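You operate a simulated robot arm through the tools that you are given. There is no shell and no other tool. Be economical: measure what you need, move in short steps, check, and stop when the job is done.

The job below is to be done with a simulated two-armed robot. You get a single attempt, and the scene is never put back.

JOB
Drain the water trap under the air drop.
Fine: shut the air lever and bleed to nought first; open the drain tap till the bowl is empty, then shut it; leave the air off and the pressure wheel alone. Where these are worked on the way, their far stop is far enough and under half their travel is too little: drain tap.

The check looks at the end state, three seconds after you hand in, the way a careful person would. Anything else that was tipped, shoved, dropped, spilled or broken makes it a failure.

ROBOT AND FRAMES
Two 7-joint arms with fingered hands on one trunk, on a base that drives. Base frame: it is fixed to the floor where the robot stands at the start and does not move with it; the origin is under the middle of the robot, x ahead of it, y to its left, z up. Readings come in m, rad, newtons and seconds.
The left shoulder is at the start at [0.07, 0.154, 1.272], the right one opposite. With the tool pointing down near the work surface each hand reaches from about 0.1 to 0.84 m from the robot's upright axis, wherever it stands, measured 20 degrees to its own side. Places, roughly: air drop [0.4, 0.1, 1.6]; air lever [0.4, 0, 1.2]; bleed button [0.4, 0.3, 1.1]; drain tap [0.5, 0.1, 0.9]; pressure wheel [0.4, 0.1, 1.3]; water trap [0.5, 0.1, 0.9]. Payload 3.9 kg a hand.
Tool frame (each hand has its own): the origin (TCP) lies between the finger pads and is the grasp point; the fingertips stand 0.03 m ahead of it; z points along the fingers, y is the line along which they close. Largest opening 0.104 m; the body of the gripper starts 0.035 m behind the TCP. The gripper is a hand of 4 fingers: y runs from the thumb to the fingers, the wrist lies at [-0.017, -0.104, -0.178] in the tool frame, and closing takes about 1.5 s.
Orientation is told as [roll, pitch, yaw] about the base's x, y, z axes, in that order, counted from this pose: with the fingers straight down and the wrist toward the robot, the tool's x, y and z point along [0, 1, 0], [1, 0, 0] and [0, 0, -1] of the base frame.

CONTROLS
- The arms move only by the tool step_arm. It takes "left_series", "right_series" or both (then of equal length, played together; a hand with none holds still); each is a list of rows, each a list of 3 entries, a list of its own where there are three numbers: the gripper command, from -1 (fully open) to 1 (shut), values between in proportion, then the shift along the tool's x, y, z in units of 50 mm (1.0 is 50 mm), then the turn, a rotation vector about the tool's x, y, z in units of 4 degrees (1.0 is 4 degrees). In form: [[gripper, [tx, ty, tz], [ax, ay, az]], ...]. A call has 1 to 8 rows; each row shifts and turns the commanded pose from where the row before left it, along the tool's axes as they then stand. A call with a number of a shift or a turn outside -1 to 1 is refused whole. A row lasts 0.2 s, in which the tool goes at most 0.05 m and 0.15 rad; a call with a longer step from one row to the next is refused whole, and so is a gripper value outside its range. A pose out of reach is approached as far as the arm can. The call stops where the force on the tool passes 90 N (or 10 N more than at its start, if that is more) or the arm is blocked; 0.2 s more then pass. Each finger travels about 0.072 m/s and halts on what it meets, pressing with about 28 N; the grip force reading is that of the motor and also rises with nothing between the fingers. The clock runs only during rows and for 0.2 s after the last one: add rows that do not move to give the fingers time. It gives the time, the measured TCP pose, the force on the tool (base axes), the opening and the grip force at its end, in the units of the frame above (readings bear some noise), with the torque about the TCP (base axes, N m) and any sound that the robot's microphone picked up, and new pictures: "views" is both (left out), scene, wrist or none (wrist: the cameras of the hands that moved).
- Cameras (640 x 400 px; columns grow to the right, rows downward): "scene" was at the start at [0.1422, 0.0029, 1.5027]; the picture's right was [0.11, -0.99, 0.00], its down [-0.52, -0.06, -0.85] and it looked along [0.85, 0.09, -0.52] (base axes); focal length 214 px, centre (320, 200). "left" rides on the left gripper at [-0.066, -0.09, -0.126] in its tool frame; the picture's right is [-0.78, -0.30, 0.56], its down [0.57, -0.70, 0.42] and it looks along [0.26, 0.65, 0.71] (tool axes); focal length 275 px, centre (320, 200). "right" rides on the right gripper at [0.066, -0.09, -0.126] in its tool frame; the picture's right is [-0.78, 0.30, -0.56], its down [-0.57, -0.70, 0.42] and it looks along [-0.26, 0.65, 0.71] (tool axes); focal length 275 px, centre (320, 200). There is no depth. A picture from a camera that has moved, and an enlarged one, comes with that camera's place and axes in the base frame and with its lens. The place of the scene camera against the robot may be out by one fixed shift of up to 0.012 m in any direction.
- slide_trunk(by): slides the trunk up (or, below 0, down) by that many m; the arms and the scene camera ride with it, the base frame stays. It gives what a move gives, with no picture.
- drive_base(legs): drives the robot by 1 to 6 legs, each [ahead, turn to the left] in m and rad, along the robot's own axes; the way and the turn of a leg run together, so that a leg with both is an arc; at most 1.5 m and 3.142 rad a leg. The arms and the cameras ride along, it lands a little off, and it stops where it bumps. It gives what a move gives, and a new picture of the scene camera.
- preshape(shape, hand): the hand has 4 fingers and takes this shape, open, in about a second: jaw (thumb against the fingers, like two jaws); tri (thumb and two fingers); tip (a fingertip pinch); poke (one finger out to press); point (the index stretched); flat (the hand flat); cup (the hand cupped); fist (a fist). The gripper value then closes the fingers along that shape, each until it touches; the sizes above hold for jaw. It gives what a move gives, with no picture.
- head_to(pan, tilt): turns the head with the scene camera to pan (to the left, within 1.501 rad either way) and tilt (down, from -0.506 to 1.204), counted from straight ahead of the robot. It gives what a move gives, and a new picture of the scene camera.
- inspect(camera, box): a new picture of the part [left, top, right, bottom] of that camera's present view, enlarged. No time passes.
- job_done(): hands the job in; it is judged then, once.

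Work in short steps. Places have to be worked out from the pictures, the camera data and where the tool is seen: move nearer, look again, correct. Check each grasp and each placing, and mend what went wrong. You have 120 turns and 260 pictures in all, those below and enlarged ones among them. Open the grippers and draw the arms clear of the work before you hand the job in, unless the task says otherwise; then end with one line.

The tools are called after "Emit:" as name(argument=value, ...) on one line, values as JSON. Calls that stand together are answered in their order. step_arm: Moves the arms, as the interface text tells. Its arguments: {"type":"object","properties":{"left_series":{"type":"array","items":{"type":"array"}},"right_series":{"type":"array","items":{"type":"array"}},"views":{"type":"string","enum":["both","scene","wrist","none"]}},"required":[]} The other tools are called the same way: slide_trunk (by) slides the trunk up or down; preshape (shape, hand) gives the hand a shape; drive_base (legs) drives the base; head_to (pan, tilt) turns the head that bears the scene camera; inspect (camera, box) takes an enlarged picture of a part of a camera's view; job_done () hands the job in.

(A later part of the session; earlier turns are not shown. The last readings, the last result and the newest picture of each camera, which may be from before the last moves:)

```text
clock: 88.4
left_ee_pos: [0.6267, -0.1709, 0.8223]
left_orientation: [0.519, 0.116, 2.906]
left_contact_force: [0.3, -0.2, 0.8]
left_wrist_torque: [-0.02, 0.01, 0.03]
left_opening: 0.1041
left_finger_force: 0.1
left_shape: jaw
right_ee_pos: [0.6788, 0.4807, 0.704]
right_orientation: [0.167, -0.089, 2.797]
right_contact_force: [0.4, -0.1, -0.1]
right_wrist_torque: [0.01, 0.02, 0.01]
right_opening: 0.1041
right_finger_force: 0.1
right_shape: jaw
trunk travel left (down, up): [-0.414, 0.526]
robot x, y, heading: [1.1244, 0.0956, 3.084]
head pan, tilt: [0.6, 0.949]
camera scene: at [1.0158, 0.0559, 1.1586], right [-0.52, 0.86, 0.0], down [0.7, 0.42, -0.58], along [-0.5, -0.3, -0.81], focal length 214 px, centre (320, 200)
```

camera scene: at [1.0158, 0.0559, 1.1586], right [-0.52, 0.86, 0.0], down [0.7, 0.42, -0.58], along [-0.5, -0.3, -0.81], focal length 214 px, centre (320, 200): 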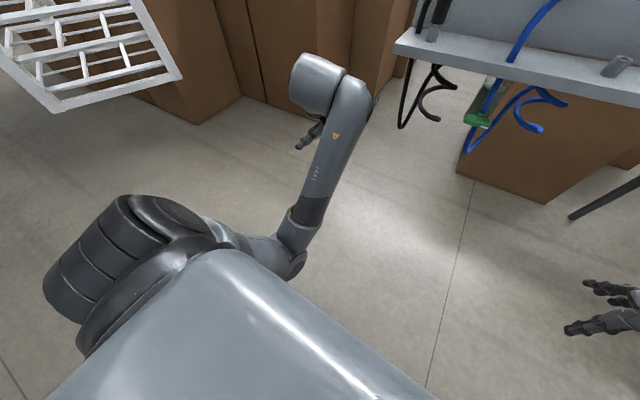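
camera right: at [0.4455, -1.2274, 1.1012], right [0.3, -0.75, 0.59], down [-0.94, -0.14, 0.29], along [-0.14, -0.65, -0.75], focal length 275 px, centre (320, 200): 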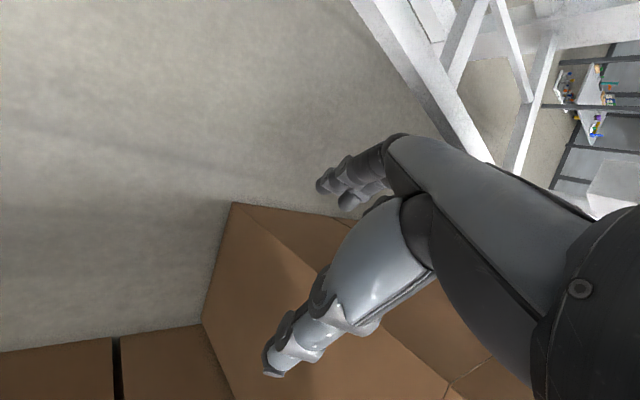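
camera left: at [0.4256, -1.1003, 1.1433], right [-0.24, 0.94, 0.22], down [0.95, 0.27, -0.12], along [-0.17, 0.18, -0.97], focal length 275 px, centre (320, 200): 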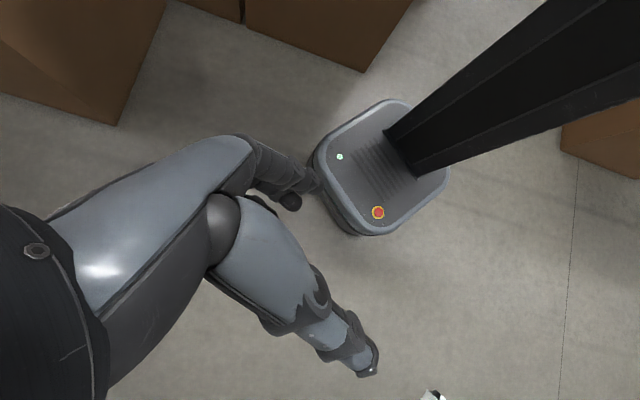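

Unfolded. Now straighten both hands.

Emit:
step_arm(left_series=[[-1, [0, 0, 0], [-0.125, -0.95, -0.37]], [-1, [0, 0, 0], [-0.125, -0.95, -0.37]], [-1, [0, 0, 0], [-0.125, -0.95, -0.37]], [-1, [0, 0, 0], [-0.125, -0.95, -0.37]], [-1, [0, 0, 0], [-0.125, -0.95, -0.37]], [-1, [0, 0, 0], [-0.125, -0.95, -0.37]], [-1, [0, 0, 0], [-0.125, -0.95, -0.37]], [-1, [0, 0, 0], [-0.125, -0.95, -0.37]]], right_series=[[-1, [0, 0, 0], [0.2, -0.275, -0.5]], [-1, [0, 0, 0], [0.2, -0.275, -0.5]], [-1, [0, 0, 0], [0.2, -0.275, -0.5]], [-1, [0, 0, 0], [0.2, -0.275, -0.5]], [-1, [0, 0, 0], [0.2, -0.275, -0.5]], [-1, [0, 0, 0], [0.2, -0.275, -0.5]], [-1, [0, 0, 0], [0.2, -0.275, -0.5]], [-1, [0, 0, 0], [0.2, -0.275, -0.5]]], views="scene")

```text
clock: 90.4
left_ee_pos: [0.6278, -0.1965, 0.8329]
left_orientation: [0.061, -0.013, 3.13]
left_contact_force: [0.0, 0.2, -1.0]
left_wrist_torque: [-0.01, -0.01, -0.01]
left_opening: 0.104
left_finger_force: 0.1
left_shape: jaw
right_ee_pos: [0.6792, 0.4798, 0.704]
right_orientation: [-0.001, 0.0, 3.087]
right_contact_force: [0.0, -0.6, 0.6]
right_wrist_torque: [-0.05, -0.04, -0.01]
right_opening: 0.1041
right_finger_force: 0.0
right_shape: jaw
trunk travel left (down, up): [-0.414, 0.526]
robot x, y, heading: [1.1259, 0.095, 3.09]
head pan, tilt: [0.6, 0.949]
stopped in row 8 (left hand): the arm was blocked; the commanded pose is now the measured one
camera scene: at [1.016, 0.0552, 1.1586], right [-0.52, 0.86, 0.0], down [0.7, 0.42, -0.58], along [-0.5, -0.3, -0.81], focal length 214 px, centre (320, 200)
```

scene: 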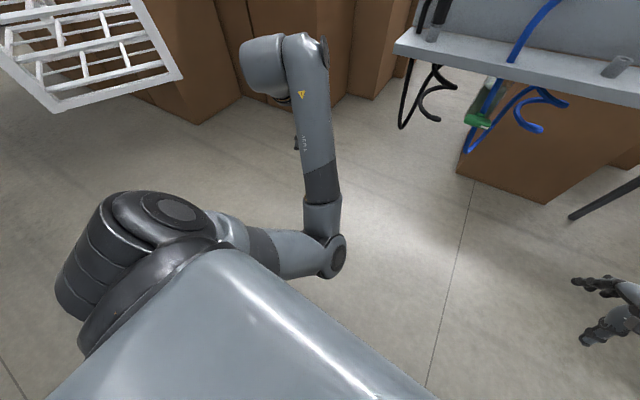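

Right hand is neutral; left is nearly so with its elbow inward, parked beside the panel. I'll work with the right hand: raise the trunk 0.25 and turn the right hand so the fingers point at the panel.

Emit:
slide_trunk(by=0.25)

Emit:
step_arm(right_series=[[-1, [0, 0, 0], [-0.94, 0, 0]], [-1, [0, 0, 0], [-0.94, 0, 0]], [-1, [0, 0, 0], [-0.94, 0, 0]], [-1, [0, 0, 0], [-0.94, 0, 0]], [-1, [0, 0, 0], [-0.94, 0, 0]], [-1, [0, 0, 0], [-0.94, 0, 0]], [-1, [0, 0, 0], [-0.94, 0, 0]], [-1, [0, 0, 0], [-0.94, 0, 0]]], views="none")

Emit:
head_to(pan=0.0, tilt=0.35)

```text
clock: 92.9
left_ee_pos: [0.6282, -0.1976, 1.081]
left_orientation: [0.063, -0.014, 3.131]
left_contact_force: [0.6, 0.1, 0.6]
left_wrist_torque: [-0.03, 0.0, 0.01]
left_opening: 0.104
left_finger_force: 0.1
left_shape: jaw
right_ee_pos: [0.68, 0.4804, 0.954]
right_orientation: [-0.001, -0.001, 3.087]
right_contact_force: [0.0, 0.4, 0.2]
right_wrist_torque: [0.03, 0.0, 0.0]
right_opening: 0.1041
right_finger_force: 0.1
right_shape: jaw
trunk travel left (down, up): [-0.664, 0.276]
robot x, y, heading: [1.1264, 0.1015, 3.084]
head pan, tilt: [0.6, 0.949]
```

```text
clock: 94.7
left_ee_pos: [0.6291, -0.1974, 1.0809]
left_orientation: [0.061, -0.015, 3.132]
left_contact_force: [-0.9, 0.4, -0.1]
left_wrist_torque: [-0.02, 0.02, 0.03]
left_opening: 0.104
left_finger_force: 0.2
left_shape: jaw
right_ee_pos: [0.68, 0.4805, 0.9551]
right_orientation: [0.0, -0.527, 3.087]
right_contact_force: [0.1, -0.1, -0.7]
right_wrist_torque: [-0.01, 0.01, -0.04]
right_opening: 0.1038
right_finger_force: 0.2
right_shape: jaw
trunk travel left (down, up): [-0.664, 0.276]
robot x, y, heading: [1.1235, 0.0995, 3.086]
head pan, tilt: [0.6, 0.949]
```

```text
clock: 95.7
left_ee_pos: [0.6289, -0.1956, 1.0821]
left_orientation: [0.063, -0.016, 3.131]
left_contact_force: [0.0, -0.3, 0.6]
left_wrist_torque: [0.0, 0.02, 0.01]
left_opening: 0.1039
left_finger_force: 0.2
left_shape: jaw
right_ee_pos: [0.6777, 0.4788, 0.9552]
right_orientation: [0.001, -0.525, 3.089]
right_contact_force: [0.3, 1.1, 0.0]
right_wrist_torque: [0.01, 0.02, 0.01]
right_opening: 0.1041
right_finger_force: 0.2
right_shape: jaw
trunk travel left (down, up): [-0.664, 0.276]
robot x, y, heading: [1.1236, 0.0969, 3.083]
head pan, tilt: [0.0, 0.351]
camera scene: at [0.9853, 0.0981, 1.4597], right [0.06, 1.0, 0.0], down [0.34, -0.02, -0.94], along [-0.94, 0.05, -0.34], focal length 214 px, centre (320, 200)
```

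scene: 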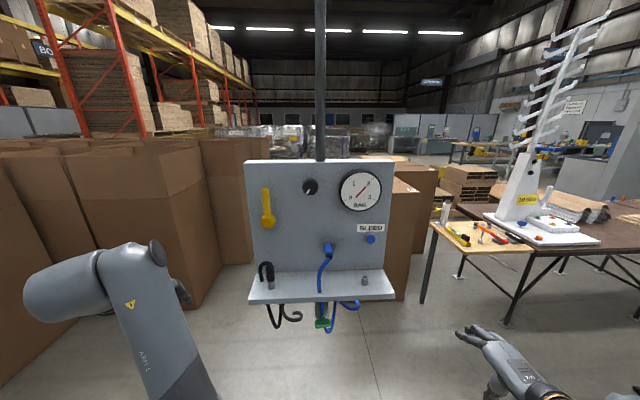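

View is good. Continue turning the right hand to point at the panel, then raise it and shape it for poking.

Emit:
step_arm(right_series=[[-1, [0, 0, 0], [-0.94, 0, 0]], [-1, [0, 0, 0], [-0.94, 0, 0]], [-1, [0, 0, 0], [-0.94, 0, 0]], [-1, [0, 0, 0], [-0.94, 0, 0]], [-1, [0, 0, 0], [-0.94, 0, 0]], [-1, [0, 0, 0], [-0.94, 0, 0]], [-1, [0, 0, 0], [-0.94, 0, 0]], [-1, [0, 0, 0], [-0.94, 0, 0]]], views="none")

Emit:
step_arm(right_series=[[-1, [0, 0.4, 0], [-0.94, 0, 0]], [-1, [0, 0.5, 0], [-0.94, 0, 0]], [-1, [0, 0.6, 0], [-0.94, 0, 0]], [-1, [0, 0.6, 0], [-0.94, 0, 0]], [-1, [0, 0.6, 0], [-0.94, 0, 0]], [-1, [0, 0.6, 0], [-0.94, 0, 0]], [-1, [0, 0.6, 0], [-0.94, 0, 0]], [-1, [0, 0.6, 0], [-0.6, 0, 0]]], views="none")

Emit:
preshape(hand="right", shape="poke")

Emit:
inspect(camera="scene", box=[200, 100, 640, 375])

Emit:
inspect(camera="right", box=[0, 0, 640, 400])

```text
clock: 97.5
left_ee_pos: [0.6282, -0.1973, 1.0823]
left_orientation: [0.063, -0.015, 3.132]
left_contact_force: [-0.6, -0.6, 0.2]
left_wrist_torque: [0.02, 0.01, -0.01]
left_opening: 0.1042
left_finger_force: 0.1
left_shape: jaw
right_ee_pos: [0.6786, 0.479, 0.9545]
right_orientation: [0.0, -1.051, 3.087]
right_contact_force: [0.5, 0.2, -0.7]
right_wrist_torque: [-0.03, 0.04, -0.02]
right_opening: 0.104
right_finger_force: 0.1
right_shape: jaw
trunk travel left (down, up): [-0.664, 0.276]
robot x, y, heading: [1.1248, 0.0936, 3.085]
head pan, tilt: [0.0, 0.351]
```

```text
clock: 99.3
left_ee_pos: [0.628, -0.1986, 1.081]
left_orientation: [0.062, -0.015, 3.131]
left_contact_force: [-0.9, -0.4, -0.2]
left_wrist_torque: [-0.02, 0.01, 0.0]
left_opening: 0.1039
left_finger_force: 0.1
left_shape: jaw
right_ee_pos: [0.6186, 0.4821, 1.1731]
right_orientation: [-0.006, -1.554, 3.09]
right_contact_force: [0.0, -0.1, -0.7]
right_wrist_torque: [0.0, -0.01, 0.02]
right_opening: 0.1042
right_finger_force: 0.1
right_shape: jaw
trunk travel left (down, up): [-0.664, 0.276]
robot x, y, heading: [1.1265, 0.098, 3.087]
head pan, tilt: [0.0, 0.351]
```

```text
clock: 100.2
left_ee_pos: [0.6287, -0.1966, 1.0824]
left_orientation: [0.063, -0.014, 3.132]
left_contact_force: [0.4, 0.0, -0.4]
left_wrist_torque: [-0.03, -0.04, 0.02]
left_opening: 0.1041
left_finger_force: 0.2
left_shape: jaw
right_ee_pos: [0.618, 0.482, 1.1707]
right_orientation: [-0.022, -1.551, 3.107]
right_contact_force: [0.4, 0.6, -0.3]
right_wrist_torque: [0.02, 0.02, -0.01]
right_opening: 0.0
right_finger_force: 0.0
right_shape: poke
trunk travel left (down, up): [-0.664, 0.276]
robot x, y, heading: [1.1245, 0.0984, 3.083]
head pan, tilt: [0.0, 0.351]
```

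```text
1.45 times, centred on (420, 238) of scene
camera zoom: at [0.9852, 0.0982, 1.4598], right [0.06, 1.0, 0.0], down [0.34, -0.02, -0.94], along [-0.94, 0.05, -0.34], focal length 312 px, centre (174, 146)
```

zoom: 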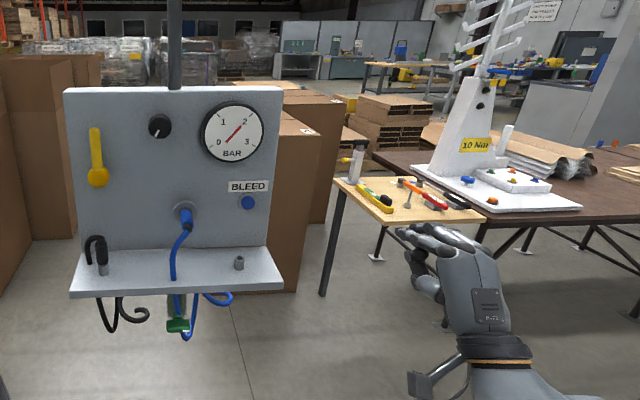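

```text
1.00 times, centred on (320, 200) of right (not enlarged: the box is as wide or as high as the picture)
camera zoom: at [0.7415, 0.4106, 1.0842], right [0.59, 0.74, 0.31], down [-0.38, 0.59, -0.71], along [-0.71, 0.3, 0.63], focal length 275 px, centre (320, 200)
```

zoom: 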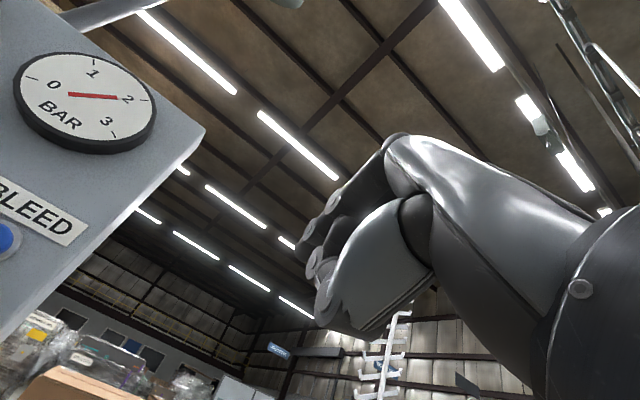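

Zoom to see the poke finger.

Emit:
inspect(camera="scene", box=[440, 230, 600, 330])

Emit:
inspect(camera="right", box=[260, 120, 460, 345])

```text
4.00 times, centred on (520, 280) of scene
camera zoom: at [0.9852, 0.0982, 1.4598], right [0.06, 1.0, 0.0], down [0.34, -0.02, -0.94], along [-0.94, 0.05, -0.34], focal length 858 px, centre (-480, -120)
```

zoom: 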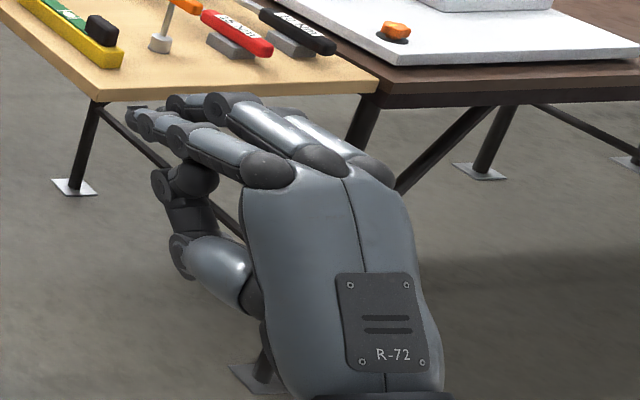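

```text
1.78 times, centred on (360, 232) of right
camera zoom: at [0.7415, 0.4106, 1.0842], right [0.59, 0.74, 0.31], down [-0.38, 0.59, -0.71], along [-0.71, 0.3, 0.63], focal length 489 px, centre (249, 142)
```

zoom: 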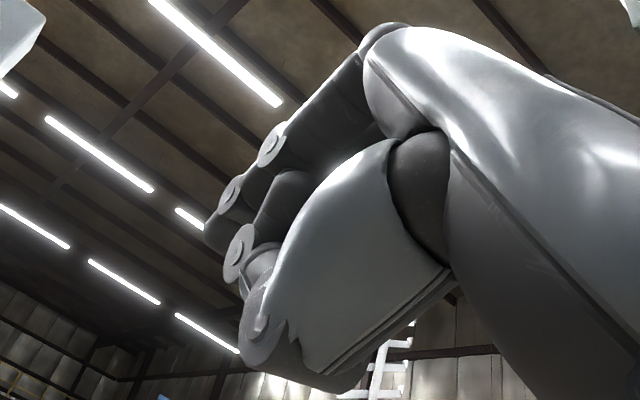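

The poke finger is only slightly out; I compare with the "point" shape, which should reach further.

Emit:
preshape(hand="right", shape="point")

Emit:
inspect(camera="scene", box=[400, 200, 600, 330])

Emit:
inspect(camera="right", box=[0, 0, 640, 400])

```text
clock: 101.1
left_ee_pos: [0.628, -0.1957, 1.0829]
left_orientation: [0.062, -0.016, 3.13]
left_contact_force: [0.6, 0.1, -0.1]
left_wrist_torque: [-0.01, 0.01, 0.0]
left_opening: 0.1037
left_finger_force: 0.1
left_shape: jaw
right_ee_pos: [0.6178, 0.4826, 1.1725]
right_orientation: [-0.017, -1.552, 3.105]
right_contact_force: [-0.1, 0.4, -0.5]
right_wrist_torque: [0.0, -0.02, 0.0]
right_opening: 0.0004
right_finger_force: 0.0
right_shape: point
trunk travel left (down, up): [-0.664, 0.276]
robot x, y, heading: [1.1263, 0.0978, 3.084]
head pan, tilt: [0.0, 0.351]
```

```text
3.08 times, centred on (500, 265) of scene
camera zoom: at [0.9852, 0.0982, 1.4598], right [0.06, 1.0, 0.0], down [0.34, -0.02, -0.94], along [-0.94, 0.05, -0.34], focal length 660 px, centre (-234, 0)
```

zoom: 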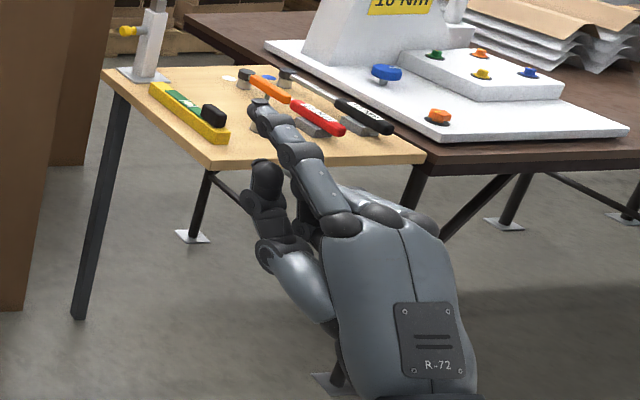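

```text
1.00 times, centred on (320, 200) of right (not enlarged: the box is as wide or as high as the picture)
camera zoom: at [0.7415, 0.4106, 1.0842], right [0.59, 0.74, 0.31], down [-0.38, 0.59, -0.71], along [-0.71, 0.3, 0.63], focal length 275 px, centre (320, 200)
```

zoom: 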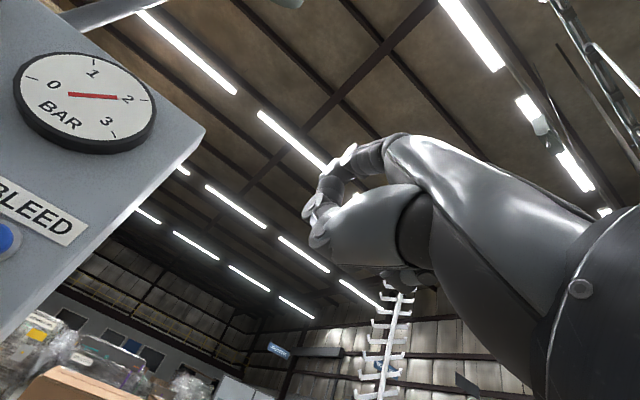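

Point shape gives a usable finger for the bleed button. For the lever, the left hand (flat, fingers down) is well placed on its left side; I shape it flat and raise it.

Emit:
preshape(hand="left", shape="flat")

Emit:
step_arm(left_series=[[-1, [0, 0, -0.8], [0, 0, 0]], [-1, [0, 0, -0.8], [0, 0, 0]], [-1, [0, 0, -0.8], [0, 0, 0]], [-1, [0, 0, -0.8], [0, 0, 0]], [-1, [0, 0, -0.8], [0, 0, 0]], [-1, [0, 0, -0.8], [0, 0, 0]]], views="both")

```text
clock: 102.0
left_ee_pos: [0.6285, -0.1968, 1.081]
left_orientation: [0.063, -0.015, 3.132]
left_contact_force: [-0.2, 0.5, -0.8]
left_wrist_torque: [-0.01, -0.01, 0.0]
left_opening: 0.0
left_finger_force: 0.1
left_shape: flat
right_ee_pos: [0.6171, 0.4827, 1.1713]
right_orientation: [-0.015, -1.55, 3.104]
right_contact_force: [0.5, -0.5, -0.7]
right_wrist_torque: [0.03, 0.02, 0.0]
right_opening: 0.0001
right_finger_force: 0.1
right_shape: point
trunk travel left (down, up): [-0.664, 0.276]
robot x, y, heading: [1.1246, 0.0954, 3.083]
head pan, tilt: [0.0, 0.351]
```

```text
clock: 103.5
left_ee_pos: [0.628, -0.2241, 1.2528]
left_orientation: [0.077, 0.152, -3.051]
left_contact_force: [0.5, 0.0, 0.2]
left_wrist_torque: [0.0, 0.01, -0.03]
left_opening: 0.0
left_finger_force: 0.1
left_shape: flat
left hand out of reach, approached as far as the arm can: row 2
right_ee_pos: [0.6172, 0.4827, 1.1706]
right_orientation: [-0.032, -1.552, 3.12]
right_contact_force: [0.2, 0.1, 0.5]
right_wrist_torque: [0.01, 0.03, -0.02]
right_opening: 0.0001
right_finger_force: 0.1
right_shape: point
trunk travel left (down, up): [-0.664, 0.276]
robot x, y, heading: [1.1237, 0.096, 3.083]
head pan, tilt: [0.0, 0.351]
stopped in row 6 (left hand): the arm was blocked; the commanded pose is now the measured one
camera scene: at [0.9834, 0.0978, 1.4596], right [0.06, 1.0, 0.0], down [0.34, -0.02, -0.94], along [-0.94, 0.05, -0.34], focal length 214 px, centre (320, 200)
camera left: at [0.6911, -0.1424, 1.3843], right [0.32, 0.76, -0.56], down [0.8, -0.53, -0.27], along [-0.5, -0.37, -0.78], focal length 275 px, centre (320, 200)
```

scene: 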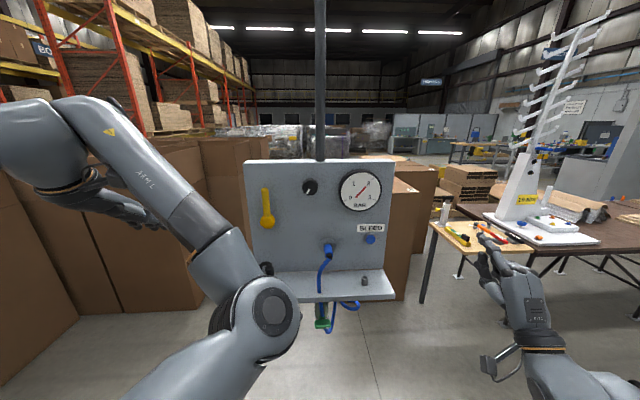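
left: 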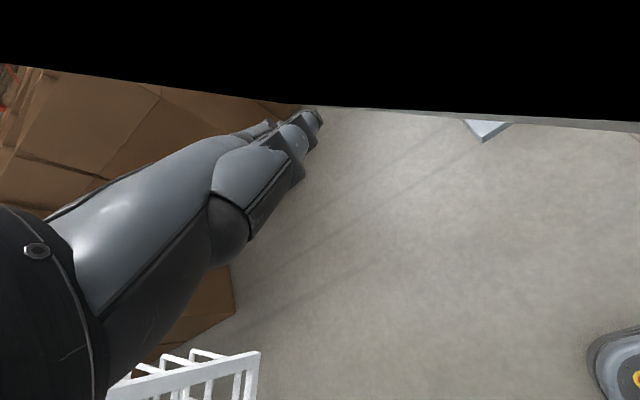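

The left arm is at its wrist limit that far out; moving inward toward the lever should ease it. I bring it in and up while straightening the orientation.

Emit:
step_arm(left_series=[[-1, [-0.45, 0.1, -0.3], [-0.54, -0.27, 0.53]], [-1, [-0.45, 0.1, -0.3], [-0.54, -0.27, 0.53]], [-1, [-0.45, 0.1, -0.3], [-0.54, -0.27, 0.53]], [-1, [-0.3, 0.1, -0.3], [-0.54, -0.27, 0.53]]], views="scene")

```text
clock: 104.5
left_ee_pos: [0.6068, -0.2096, 1.2501]
left_orientation: [-0.004, 0.132, -3.04]
left_contact_force: [-0.4, -0.3, 0.0]
left_wrist_torque: [0.0, -0.01, 0.01]
left_opening: 0.0
left_finger_force: 0.0
left_shape: flat
right_ee_pos: [0.6186, 0.4827, 1.1702]
right_orientation: [-0.027, -1.552, 3.113]
right_contact_force: [-0.1, -0.1, -0.2]
right_wrist_torque: [0.01, 0.01, 0.04]
right_opening: 0.0003
right_finger_force: 0.1
right_shape: point
trunk travel left (down, up): [-0.664, 0.276]
robot x, y, heading: [1.1287, 0.0966, 3.086]
head pan, tilt: [0.0, 0.351]
stopped in row 4 (left hand): the arm was blocked; the commanded pose is now the measured one
camera scene: at [0.9845, 0.098, 1.4597], right [0.06, 1.0, 0.0], down [0.34, -0.02, -0.94], along [-0.94, 0.05, -0.34], focal length 214 px, centre (320, 200)
```

scene: 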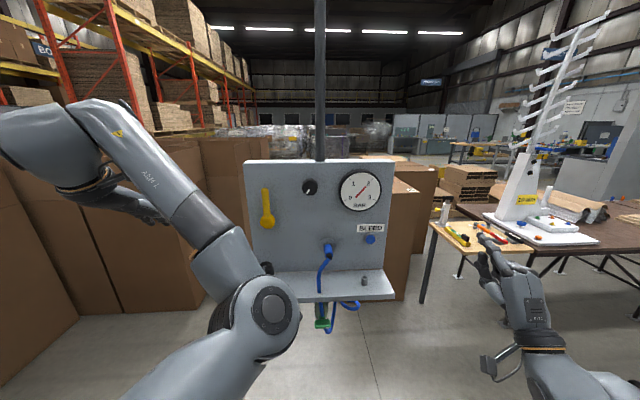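

The left arm is against joint limits in this fold. I'll park it low and to the left instead and do everything with the right hand, turning the base a little left for reach.

Emit:
step_arm(left_series=[[-1, [0, 0, 0.9], [0, 0, 0]], [-1, [0, 0, 0.9], [0, 0, 0]], [-1, [0, 0, 0.9], [0, 0, 0]], [-1, [0, 0, 0.9], [0, 0, 0]], [-1, [0, 0, 0.9], [0, 0, 0]], [-1, [0, 0, 0.9], [0, 0, 0]], [-1, [0, 0, 0.9], [0, 0, 0]], [-1, [0, 0, 0.9], [0, 0, 0]]], views="scene")

```text
clock: 106.0
left_ee_pos: [0.6361, -0.2591, 1.0186]
left_orientation: [0.117, 0.055, -2.968]
left_contact_force: [-1.1, -0.9, -0.1]
left_wrist_torque: [-0.01, -0.02, 0.02]
left_opening: 0.0
left_finger_force: 0.1
left_shape: flat
right_ee_pos: [0.6179, 0.4831, 1.1727]
right_orientation: [-0.055, -1.554, 3.14]
right_contact_force: [0.2, 0.2, 0.2]
right_wrist_torque: [-0.01, -0.01, 0.01]
right_opening: 0.0001
right_finger_force: 0.1
right_shape: point
trunk travel left (down, up): [-0.664, 0.276]
robot x, y, heading: [1.127, 0.0969, 3.085]
head pan, tilt: [0.0, 0.351]
stopped in row 7 (left hand): the arm was blocked; the commanded pose is now the measured one
camera scene: at [0.9856, 0.0972, 1.4599], right [0.06, 1.0, 0.0], down [0.34, -0.02, -0.94], along [-0.94, 0.05, -0.34], focal length 214 px, centre (320, 200)
```

scene: 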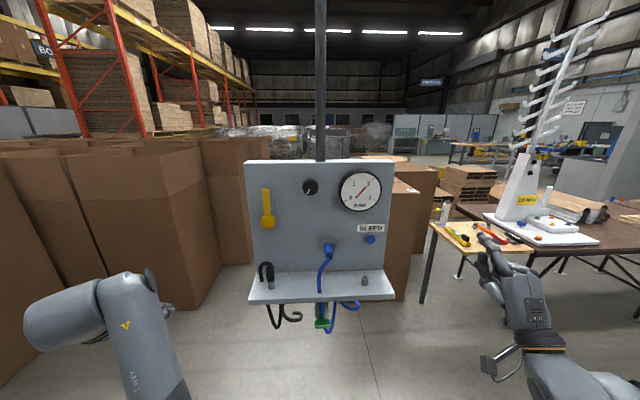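

Continue lowering while letting the wrist roll to its easier orientation.

Emit:
step_arm(left_series=[[-1, [-0.2, -0.2, 0.7], [0.0, 0.9, 0.4]], [-1, [-0.2, -0.2, 0.7], [0.0, 0.9, 0.4]], [-1, [-0.2, -0.2, 0.7], [0.0, 0.9, 0.4]], [-1, [-0.2, -0.2, 0.7], [0.0, 0.9, 0.4]], [-1, [-0.2, -0.2, 0.7], [0.0, 0.9, 0.4]], [-1, [-0.2, -0.2, 0.7], [0.0, 0.9, 0.4]], [-1, [-0.2, -0.2, 0.7], [0.0, 0.9, 0.4]]], views="scene")

```text
clock: 106.7
left_ee_pos: [0.6596, -0.2924, 0.9733]
left_orientation: [0.39, 0.019, -2.995]
left_contact_force: [0.8, 0.1, 0.3]
left_wrist_torque: [-0.01, 0.0, 0.02]
left_opening: 0.0
left_finger_force: 0.1
left_shape: flat
right_ee_pos: [0.6184, 0.4834, 1.1718]
right_orientation: [0.002, -1.554, 3.085]
right_contact_force: [-0.3, -0.7, -0.1]
right_wrist_torque: [0.0, 0.01, -0.02]
right_opening: 0.0
right_finger_force: 0.0
right_shape: point
trunk travel left (down, up): [-0.664, 0.276]
robot x, y, heading: [1.1255, 0.0978, 3.086]
head pan, tilt: [0.0, 0.351]
stopped in row 3 (left hand): the arm was blocked; the commanded pose is now the measured one
camera scene: at [0.9858, 0.0986, 1.4599], right [0.06, 1.0, 0.0], down [0.34, -0.02, -0.94], along [-0.94, 0.05, -0.34], focal length 214 px, centre (320, 200)
```

scene: 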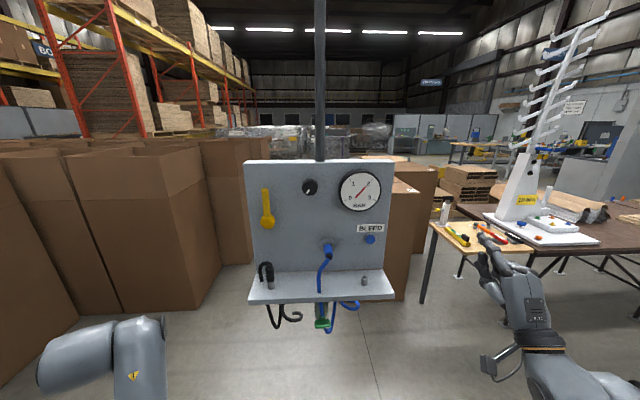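

Check where the left elbow lies now.

Emit:
head_to(pan=0.3, tilt=1.0)

```text
clock: 107.7
left_ee_pos: [0.6578, -0.2908, 0.9729]
left_orientation: [0.39, 0.02, -2.995]
left_contact_force: [1.1, -0.2, 0.7]
left_wrist_torque: [0.02, 0.01, 0.0]
left_opening: 0.0003
left_finger_force: 0.2
left_shape: flat
right_ee_pos: [0.6186, 0.4835, 1.1714]
right_orientation: [-0.014, -1.552, 3.1]
right_contact_force: [-0.8, 0.2, 0.4]
right_wrist_torque: [-0.05, 0.0, 0.01]
right_opening: 0.0
right_finger_force: 0.0
right_shape: point
trunk travel left (down, up): [-0.664, 0.276]
robot x, y, heading: [1.1259, 0.0979, 3.086]
head pan, tilt: [0.3, 1.0]
camera scene: at [1.0107, 0.0762, 1.4051], right [-0.24, 0.97, 0.0], down [0.82, 0.2, -0.54], along [-0.53, -0.13, -0.84], focal length 214 px, centre (320, 200)
```

scene: 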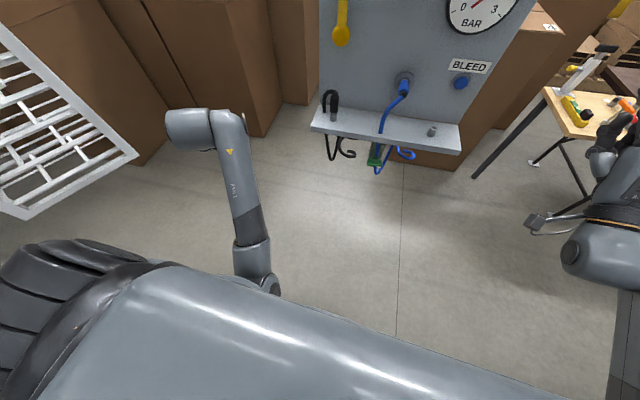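

Left elbow is low and out of the way. I pull the right hand back a bit and turn the base left 0.3 rad.

Emit:
step_arm(right_series=[[-1, [0, 0, -0.8], [0, 0, 0]], [-1, [0, 0, -0.8], [0, 0, 0]]], views="none")

Emit:
drive_base(legs=[[0, 0.3]])

Emit:
head_to(pan=-0.25, tilt=0.4)

```text
clock: 108.3
left_ee_pos: [0.6597, -0.2921, 0.9745]
left_orientation: [0.389, 0.018, -2.995]
left_contact_force: [0.2, 0.1, 0.1]
left_wrist_torque: [-0.04, -0.01, 0.01]
left_opening: 0.0001
left_finger_force: 0.1
left_shape: flat
right_ee_pos: [0.7015, 0.477, 1.1757]
right_orientation: [-0.05, -1.554, 3.137]
right_contact_force: [-0.4, 0.5, 0.6]
right_wrist_torque: [-0.01, -0.04, 0.01]
right_opening: 0.0
right_finger_force: 0.1
right_shape: point
trunk travel left (down, up): [-0.664, 0.276]
robot x, y, heading: [1.1257, 0.0949, 3.086]
head pan, tilt: [0.3, 1.0]
```

```text
clock: 109.7
left_ee_pos: [0.7912, -0.4102, 0.9728]
left_orientation: [0.389, 0.021, -2.699]
left_contact_force: [-0.2, -0.7, -0.2]
left_wrist_torque: [0.01, -0.01, -0.01]
left_opening: 0.0
left_finger_force: 0.0
left_shape: flat
right_ee_pos: [0.6078, 0.3369, 1.1759]
right_orientation: [0.005, -1.552, -2.908]
right_contact_force: [0.8, -0.1, -0.8]
right_wrist_torque: [-0.02, 0.01, -0.02]
right_opening: 0.0001
right_finger_force: 0.0
right_shape: point
trunk travel left (down, up): [-0.664, 0.276]
robot x, y, heading: [1.1229, 0.097, -2.905]
head pan, tilt: [0.3, 1.0]
camera scene: at [1.0198, 0.0428, 1.405], right [-0.51, 0.86, 0.0], down [0.72, 0.43, -0.54], along [-0.46, -0.28, -0.84], focal length 214 px, centre (320, 200)
```

scene: 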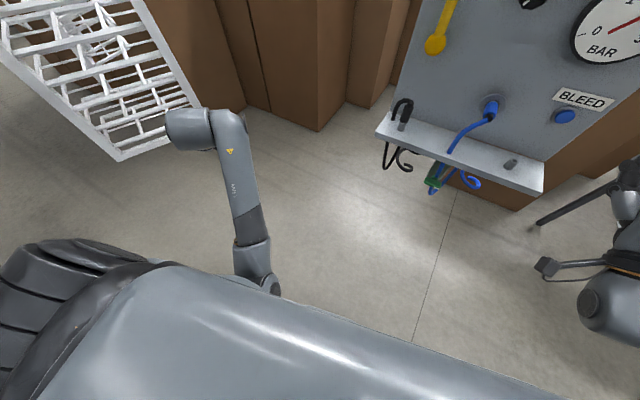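

```text
clock: 110.7
left_ee_pos: [0.7914, -0.4111, 0.9728]
left_orientation: [0.39, 0.021, -2.698]
left_contact_force: [-0.4, -0.6, 0.5]
left_wrist_torque: [0.01, 0.0, -0.01]
left_opening: 0.0
left_finger_force: 0.1
left_shape: flat
right_ee_pos: [0.6082, 0.337, 1.1744]
right_orientation: [-0.008, -1.552, -2.894]
right_contact_force: [0.0, 0.5, 0.0]
right_wrist_torque: [-0.02, -0.01, -0.01]
right_opening: 0.0002
right_finger_force: 0.1
right_shape: point
trunk travel left (down, up): [-0.664, 0.276]
robot x, y, heading: [1.1266, 0.0944, -2.903]
head pan, tilt: [-0.25, 0.4]
camera scene: at [0.987, 0.0792, 1.4552], right [0.01, 1.0, 0.0], down [0.39, 0.0, -0.92], along [-0.92, 0.01, -0.39], focal length 214 px, centre (320, 200)
```

scene: 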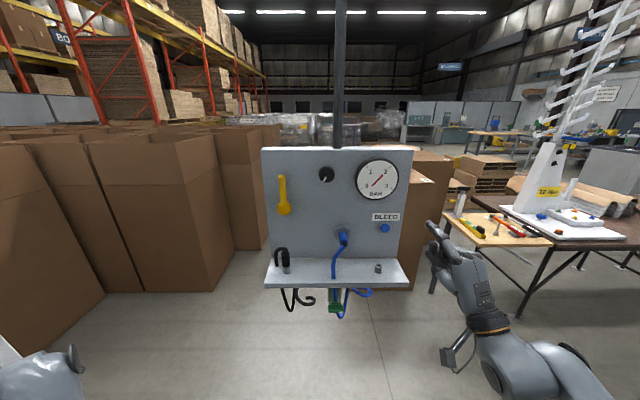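

The finger tip matches my model (≈2 cm ahead, 6 cm above, 2 cm left of the TCP). I move it to the left side of the lever handle, still ~10 cm off the panel.

Emit:
step_arm(right_series=[[-1, [0.85, 0.083, 0.395], [0, 0, 0]], [-1, [0.85, 0.083, 0.395], [0, 0, 0]], [-1, [0.85, 0.083, 0.395], [0, 0, 0]], [-1, [0.85, 0.083, 0.395], [0, 0, 0]], [-1, [0.85, 0.083, 0.395], [0, 0, 0]], [-1, [0.85, 0.083, 0.395], [0, 0, 0]], [-1, [0.85, 0.083, 0.395], [0, 0, 0]], [-1, [0.85, 0.083, 0.395], [0, 0, 0]]], views="both")

Emit:
inspect(camera="scene", box=[220, 140, 420, 265])

```text
clock: 112.5
left_ee_pos: [0.791, -0.411, 0.9723]
left_orientation: [0.39, 0.021, -2.696]
left_contact_force: [0.0, -0.5, -0.6]
left_wrist_torque: [-0.03, 0.02, 0.01]
left_opening: 0.0
left_finger_force: 0.1
left_shape: flat
right_ee_pos: [0.5348, 0.2039, 1.2319]
right_orientation: [-0.037, -1.551, -2.851]
right_contact_force: [-0.6, 0.3, -0.2]
right_wrist_torque: [0.0, 0.01, 0.01]
right_opening: 0.0
right_finger_force: 0.2
right_shape: point
right hand out of reach, approached as far as the arm can: row 3, 4, 5, 6, 7, 8
trunk travel left (down, up): [-0.664, 0.276]
robot x, y, heading: [1.1248, 0.0977, -2.905]
head pan, tilt: [-0.25, 0.4]
camera scene: at [0.9867, 0.0788, 1.4552], right [0.01, 1.0, 0.0], down [0.39, 0.0, -0.92], along [-0.92, 0.01, -0.39], focal length 214 px, centre (320, 200)
camera right: at [0.6735, 0.1721, 1.1446], right [0.34, 0.89, 0.31], down [-0.54, 0.45, -0.71], along [-0.77, 0.07, 0.63], focal length 275 px, centre (320, 200)
```

scene: 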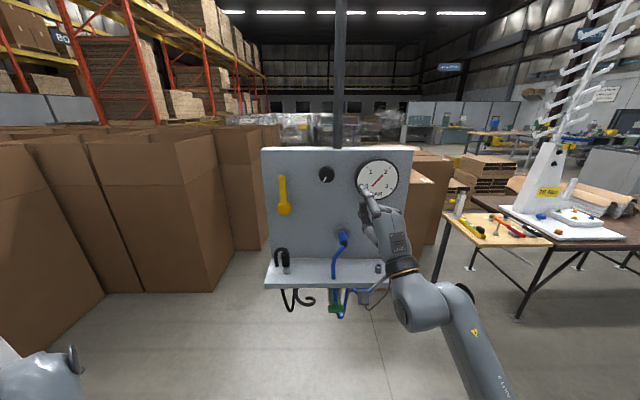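
right: 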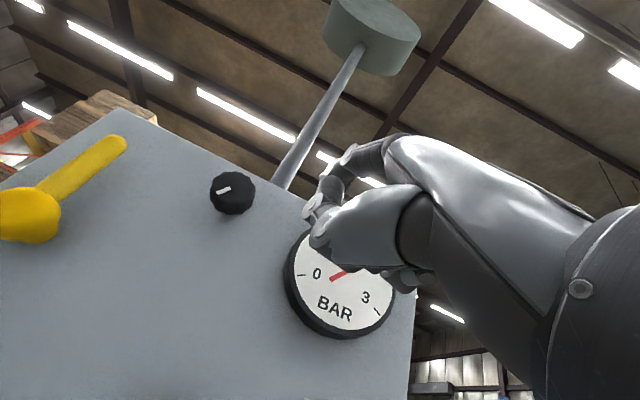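

```text
3.20 times, centred on (320, 202) of scene
camera zoom: at [0.9867, 0.0788, 1.4552], right [0.01, 1.0, 0.0], down [0.39, 0.0, -0.92], along [-0.92, 0.01, -0.39], focal length 686 px, centre (320, 192)
```

zoom: 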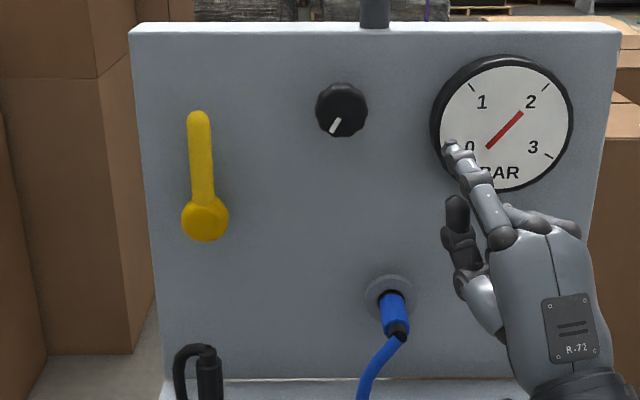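

The arm is too folded here. I back the base 0.2 m to give it room.

Emit:
drive_base(legs=[[-0.2, 0]])

```text
clock: 114.1
left_ee_pos: [0.9879, -0.3618, 0.9724]
left_orientation: [0.388, 0.022, -2.701]
left_contact_force: [0.4, 0.2, 1.3]
left_wrist_torque: [-0.03, 0.01, -0.02]
left_opening: 0.0
left_finger_force: 0.1
left_shape: flat
right_ee_pos: [0.7335, 0.2544, 1.2321]
right_orientation: [-0.031, -1.551, -2.858]
right_contact_force: [1.0, 0.1, -0.2]
right_wrist_torque: [0.03, 0.01, 0.03]
right_opening: 0.0001
right_finger_force: 0.2
right_shape: point
trunk travel left (down, up): [-0.664, 0.276]
robot x, y, heading: [1.3266, 0.1428, -2.908]
head pan, tilt: [-0.25, 0.4]
camera scene: at [1.1861, 0.1276, 1.4552], right [0.02, 1.0, 0.0], down [0.39, -0.01, -0.92], along [-0.92, 0.01, -0.39], focal length 214 px, centre (320, 200)
```

scene: 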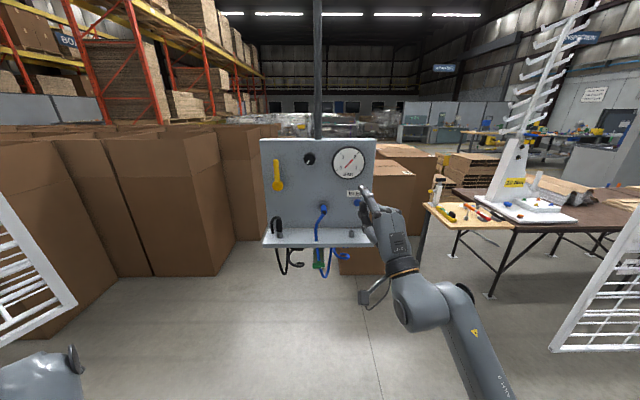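

Now there's room. Move halfway toward the lever's left side.

Emit:
step_arm(right_series=[[-1, [0.55, -0.06, 0.65], [0, 0, 0]], [-1, [0.55, -0.06, 0.65], [0, 0, 0]], [-1, [0.55, -0.06, 0.65], [0, 0, 0]], [-1, [0.55, -0.06, 0.65], [0, 0, 0]]], views="none")

```text
clock: 115.1
left_ee_pos: [0.9872, -0.3628, 0.9712]
left_orientation: [0.39, 0.022, -2.704]
left_contact_force: [-0.4, -0.4, 1.1]
left_wrist_torque: [-0.02, 0.01, 0.03]
left_opening: 0.0
left_finger_force: 0.0
left_shape: flat
right_ee_pos: [0.6196, 0.2317, 1.2317]
right_orientation: [-0.047, -1.545, -2.82]
right_contact_force: [-0.8, 0.5, -0.2]
right_wrist_torque: [-0.01, 0.02, 0.0]
right_opening: 0.0
right_finger_force: 0.1
right_shape: point
right hand out of reach, approached as far as the arm can: row 1, 2, 3, 4
trunk travel left (down, up): [-0.664, 0.276]
robot x, y, heading: [1.3245, 0.1416, -2.909]
head pan, tilt: [-0.25, 0.4]
```

The wrist can't go further left in this posture; I'd better shift the whole robot left (toward -y) ~0.28 m. First retract the right hand.

Emit:
step_arm(right_series=[[-1, [-0.5, 0, -0.9], [0, 0, 0]], [-1, [-0.5, 0, -0.9], [0, 0, 0]], [-1, [-0.5, 0, -0.9], [0, 0, 0]], [-1, [-0.5, 0, -0.6], [0, 0, 0]]], views="none")

Emit:
drive_base(legs=[[0, 1.34], [0.29, 0], [0, -1.34]])

```text
refused: row 1 steps farther than a row can; nothing moved
```

```text
clock: 123.8
left_ee_pos: [1.0222, -0.6708, 0.9715]
left_orientation: [0.388, 0.021, -2.659]
left_contact_force: [-0.1, -0.2, 0.1]
left_wrist_torque: [0.02, -0.02, -0.02]
left_opening: 0.0002
left_finger_force: 0.1
left_shape: flat
right_ee_pos: [0.6292, -0.0957, 1.2338]
right_orientation: [-0.044, -1.548, -2.78]
right_contact_force: [-0.1, 0.1, 0.7]
right_wrist_torque: [0.0, -0.03, 0.02]
right_opening: 0.0
right_finger_force: 0.0
right_shape: point
trunk travel left (down, up): [-0.664, 0.276]
robot x, y, heading: [1.3337, -0.1531, -2.856]
head pan, tilt: [-0.25, 0.4]
camera scene: at [1.1966, -0.174, 1.4552], right [-0.03, 1.0, 0.0], down [0.39, 0.01, -0.92], along [-0.92, -0.03, -0.39], focal length 214 px, centre (320, 200)
```

scene: 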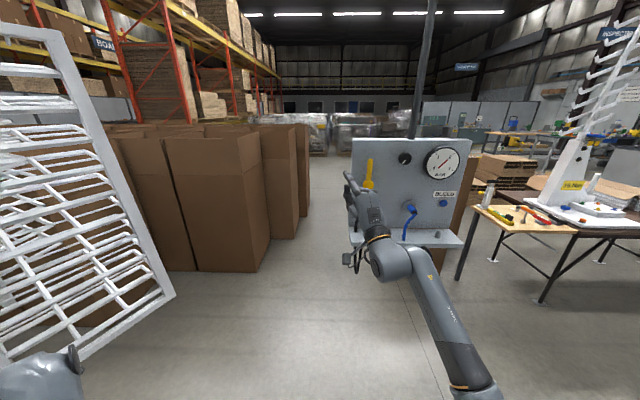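

The shift worked with no contact. The right hand is now on the lever's left side; zoom in.

Emit:
inspect(camera="scene", box=[300, 130, 460, 230])

Emit:
inspect(camera="right", box=[0, 0, 640, 400])

```text
4.00 times, centred on (380, 180) of scene
camera zoom: at [1.1966, -0.174, 1.4552], right [-0.03, 1.0, 0.0], down [0.39, 0.01, -0.92], along [-0.92, -0.03, -0.39], focal length 858 px, centre (80, 280)
```

zoom: 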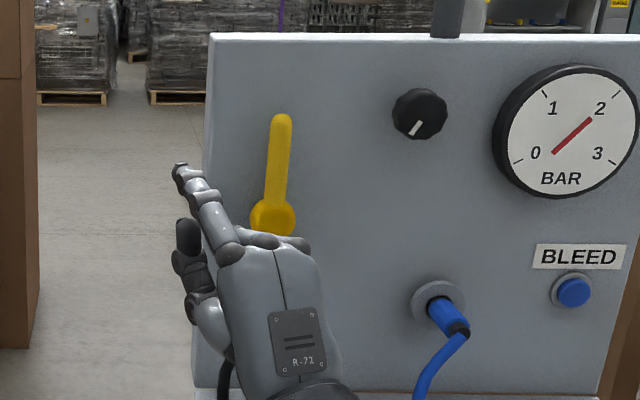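

```text
1.00 times, centred on (320, 200) of right (not enlarged: the box is as wide or as high as the picture)
camera zoom: at [0.7701, -0.1168, 1.1469], right [0.28, 0.91, 0.31], down [-0.57, 0.42, -0.71], along [-0.78, 0.02, 0.63], focal length 275 px, centre (320, 200)
```

zoom: 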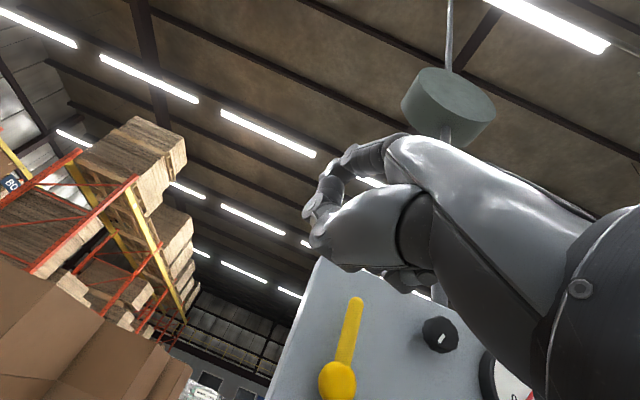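

The finger model matches the picture exactly (tip ≈ (0.617,-0.122,1.292)). I straighten the pointing direction and bring the tip to the left of the handle, 8 cm off.

Emit:
step_arm(right_series=[[-1, [0, 0, 0], [0, -1, 0]], [-1, [0, 0, 0], [0, -1, 0]], [-1, [0, 0, 0], [0, -1, 0]], [-1, [0, 0, 0], [0, -1, 0]], [-1, [0, 0, 0], [0, -1, 0]], [-1, [-0.37, -0.2, 0.59], [0, 0, 0]], [-1, [-0.37, -0.2, 0.59], [0, 0, 0]], [-1, [-0.37, -0.2, 0.59], [0, 0, 0]]], views="none")

Emit:
inspect(camera="scene", box=[300, 130, 460, 230])

```text
clock: 125.6
left_ee_pos: [1.0205, -0.6722, 0.9728]
left_orientation: [0.389, 0.023, -2.658]
left_contact_force: [0.1, 0.0, -0.4]
left_wrist_torque: [0.01, 0.02, -0.02]
left_opening: 0.0001
left_finger_force: 0.0
left_shape: flat
right_ee_pos: [0.5239, -0.0715, 1.1993]
right_orientation: [-0.009, -1.546, -2.813]
right_contact_force: [-0.3, 0.3, -0.6]
right_wrist_torque: [0.03, -0.01, -0.01]
right_opening: 0.0001
right_finger_force: 0.1
right_shape: point
right hand out of reach, approached as far as the arm can: row 1, 2, 3, 4, 5
trunk travel left (down, up): [-0.664, 0.276]
robot x, y, heading: [1.3354, -0.1554, -2.863]
head pan, tilt: [-0.25, 0.4]
```

```text
4.00 times, centred on (380, 180) of scene
camera zoom: at [1.1954, -0.1738, 1.4551], right [-0.03, 1.0, 0.0], down [0.39, 0.01, -0.92], along [-0.92, -0.03, -0.39], focal length 858 px, centre (80, 280)
```

zoom: 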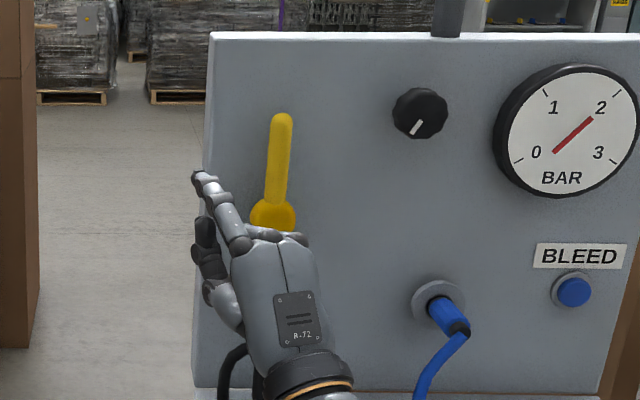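

Tip ≈ (0.511,-0.097,1.257), pointing slightly left. Move it in beside the handle: about (0.43,-0.055,1.262).

Emit:
step_arm(right_series=[[-1, [-0.3, 0.05, 0.63], [0, 0, 0]], [-1, [-0.5, 0.05, 0.63], [0, 0, 0]], [-1, [-0.4, 0, 0], [0, 0, 0]]], views="wrist")

Emit:
inspect(camera="scene", box=[320, 140, 420, 202])

```text
clock: 126.4
left_ee_pos: [1.0222, -0.6711, 0.9735]
left_orientation: [0.39, 0.019, -2.658]
left_contact_force: [-0.8, -0.3, 0.2]
left_wrist_torque: [-0.03, 0.06, 0.0]
left_opening: 0.0
left_finger_force: 0.1
left_shape: flat
right_ee_pos: [0.4496, -0.0299, 1.2017]
right_orientation: [-0.031, -1.55, -2.79]
right_contact_force: [0.6, -0.4, -0.2]
right_wrist_torque: [0.02, -0.02, 0.01]
right_opening: 0.0
right_finger_force: 0.1
right_shape: point
trunk travel left (down, up): [-0.664, 0.276]
robot x, y, heading: [1.334, -0.1515, -2.857]
head pan, tilt: [-0.25, 0.4]
camera right: at [0.5905, -0.0522, 1.1155], right [0.28, 0.91, 0.31], down [-0.57, 0.42, -0.71], along [-0.77, 0.02, 0.63], focal length 275 px, centre (320, 200)
```

right: 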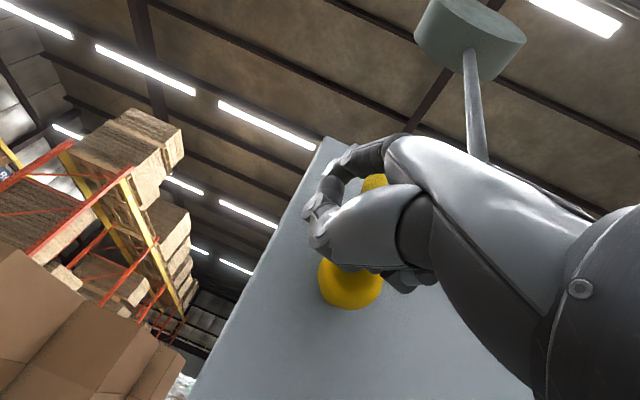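

```text
6.40 times, centred on (370, 171) of scene
camera zoom: at [1.1977, -0.1725, 1.4554], right [-0.03, 1.0, 0.0], down [0.39, 0.01, -0.92], along [-0.92, -0.03, -0.39], focal length 1373 px, centre (0, 386)
```

zoom: 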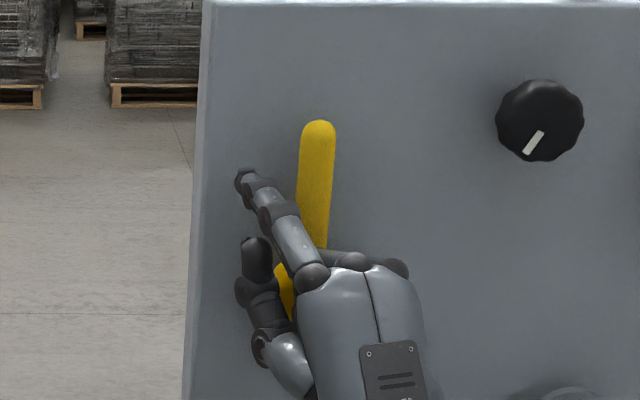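

The finger is just left of the handle. I push toward +y (clockwise) in small steps and watch the force.

Emit:
step_arm(right_series=[[-1, [-0.2, 0, -0.06], [0, 0, 0]], [-1, [-0.2, 0, -0.06], [0, 0, 0]], [-1, [-0.2, 0, -0.06], [0, 0, 0]]], views="none")

Emit:
inspect(camera="scene", box=[320, 140, 420, 202])

```text
clock: 127.2
left_ee_pos: [1.023, -0.6741, 0.9705]
left_orientation: [0.388, 0.023, -2.657]
left_contact_force: [-0.2, -0.2, 0.2]
left_wrist_torque: [0.0, -0.04, -0.01]
left_opening: 0.0
left_finger_force: 0.1
left_shape: flat
right_ee_pos: [0.4489, -0.0063, 1.2052]
right_orientation: [-0.214, -1.544, -2.606]
right_contact_force: [1.4, -7.5, -1.5]
right_wrist_torque: [0.5, 0.05, 0.11]
right_opening: 0.0961
right_finger_force: 0.0
right_shape: point
trunk travel left (down, up): [-0.664, 0.276]
robot x, y, heading: [1.3339, -0.1514, -2.86]
head pan, tilt: [-0.25, 0.4]
```

```text
6.40 times, centred on (370, 171) of scene
camera zoom: at [1.1971, -0.1777, 1.4552], right [-0.03, 1.0, 0.0], down [0.39, 0.02, -0.92], along [-0.92, -0.03, -0.39], focal length 1373 px, centre (0, 386)
```

zoom: 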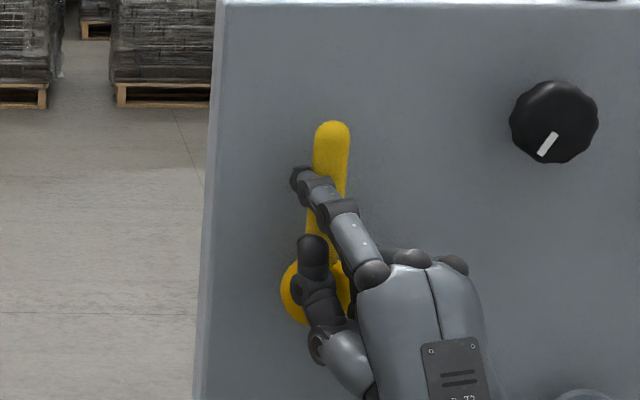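

Contact begins (−7.5 N), lever not yet moved. Push on a little.

Emit:
step_arm(right_series=[[-1, [-0.2, 0, -0.08], [0, 0, 0]], [-1, [-0.2, 0, -0.08], [0, 0, 0]], [-1, [-0.2, 0, -0.08], [0, 0, 0]]], views="none")

Emit:
inspect(camera="scene", box=[320, 140, 420, 202])

```text
clock: 128.0
left_ee_pos: [1.0241, -0.6926, 0.9656]
left_orientation: [0.383, 0.027, -2.652]
left_contact_force: [0.0, 0.0, 0.0]
left_wrist_torque: [0.0, 0.03, -0.01]
left_opening: 0.0001
left_finger_force: 0.0
left_shape: flat
right_ee_pos: [0.452, -0.0018, 1.2054]
right_orientation: [-0.677, -1.531, -2.131]
right_contact_force: [-4.0, -55.4, -1.6]
right_wrist_torque: [3.36, -0.25, 0.87]
right_opening: 0.0961
right_finger_force: 0.1
right_shape: point
trunk travel left (down, up): [-0.664, 0.276]
robot x, y, heading: [1.3364, -0.15, -2.837]
head pan, tilt: [-0.25, 0.4]
```

```text
6.40 times, centred on (370, 171) of scene
camera zoom: at [1.1979, -0.2052, 1.4555], right [-0.06, 1.0, 0.02], down [0.39, 0.04, -0.92], along [-0.92, -0.04, -0.39], focal length 1373 px, centre (0, 386)
```

zoom: 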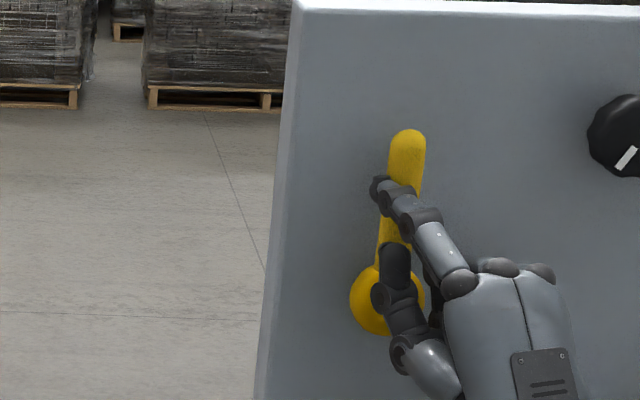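

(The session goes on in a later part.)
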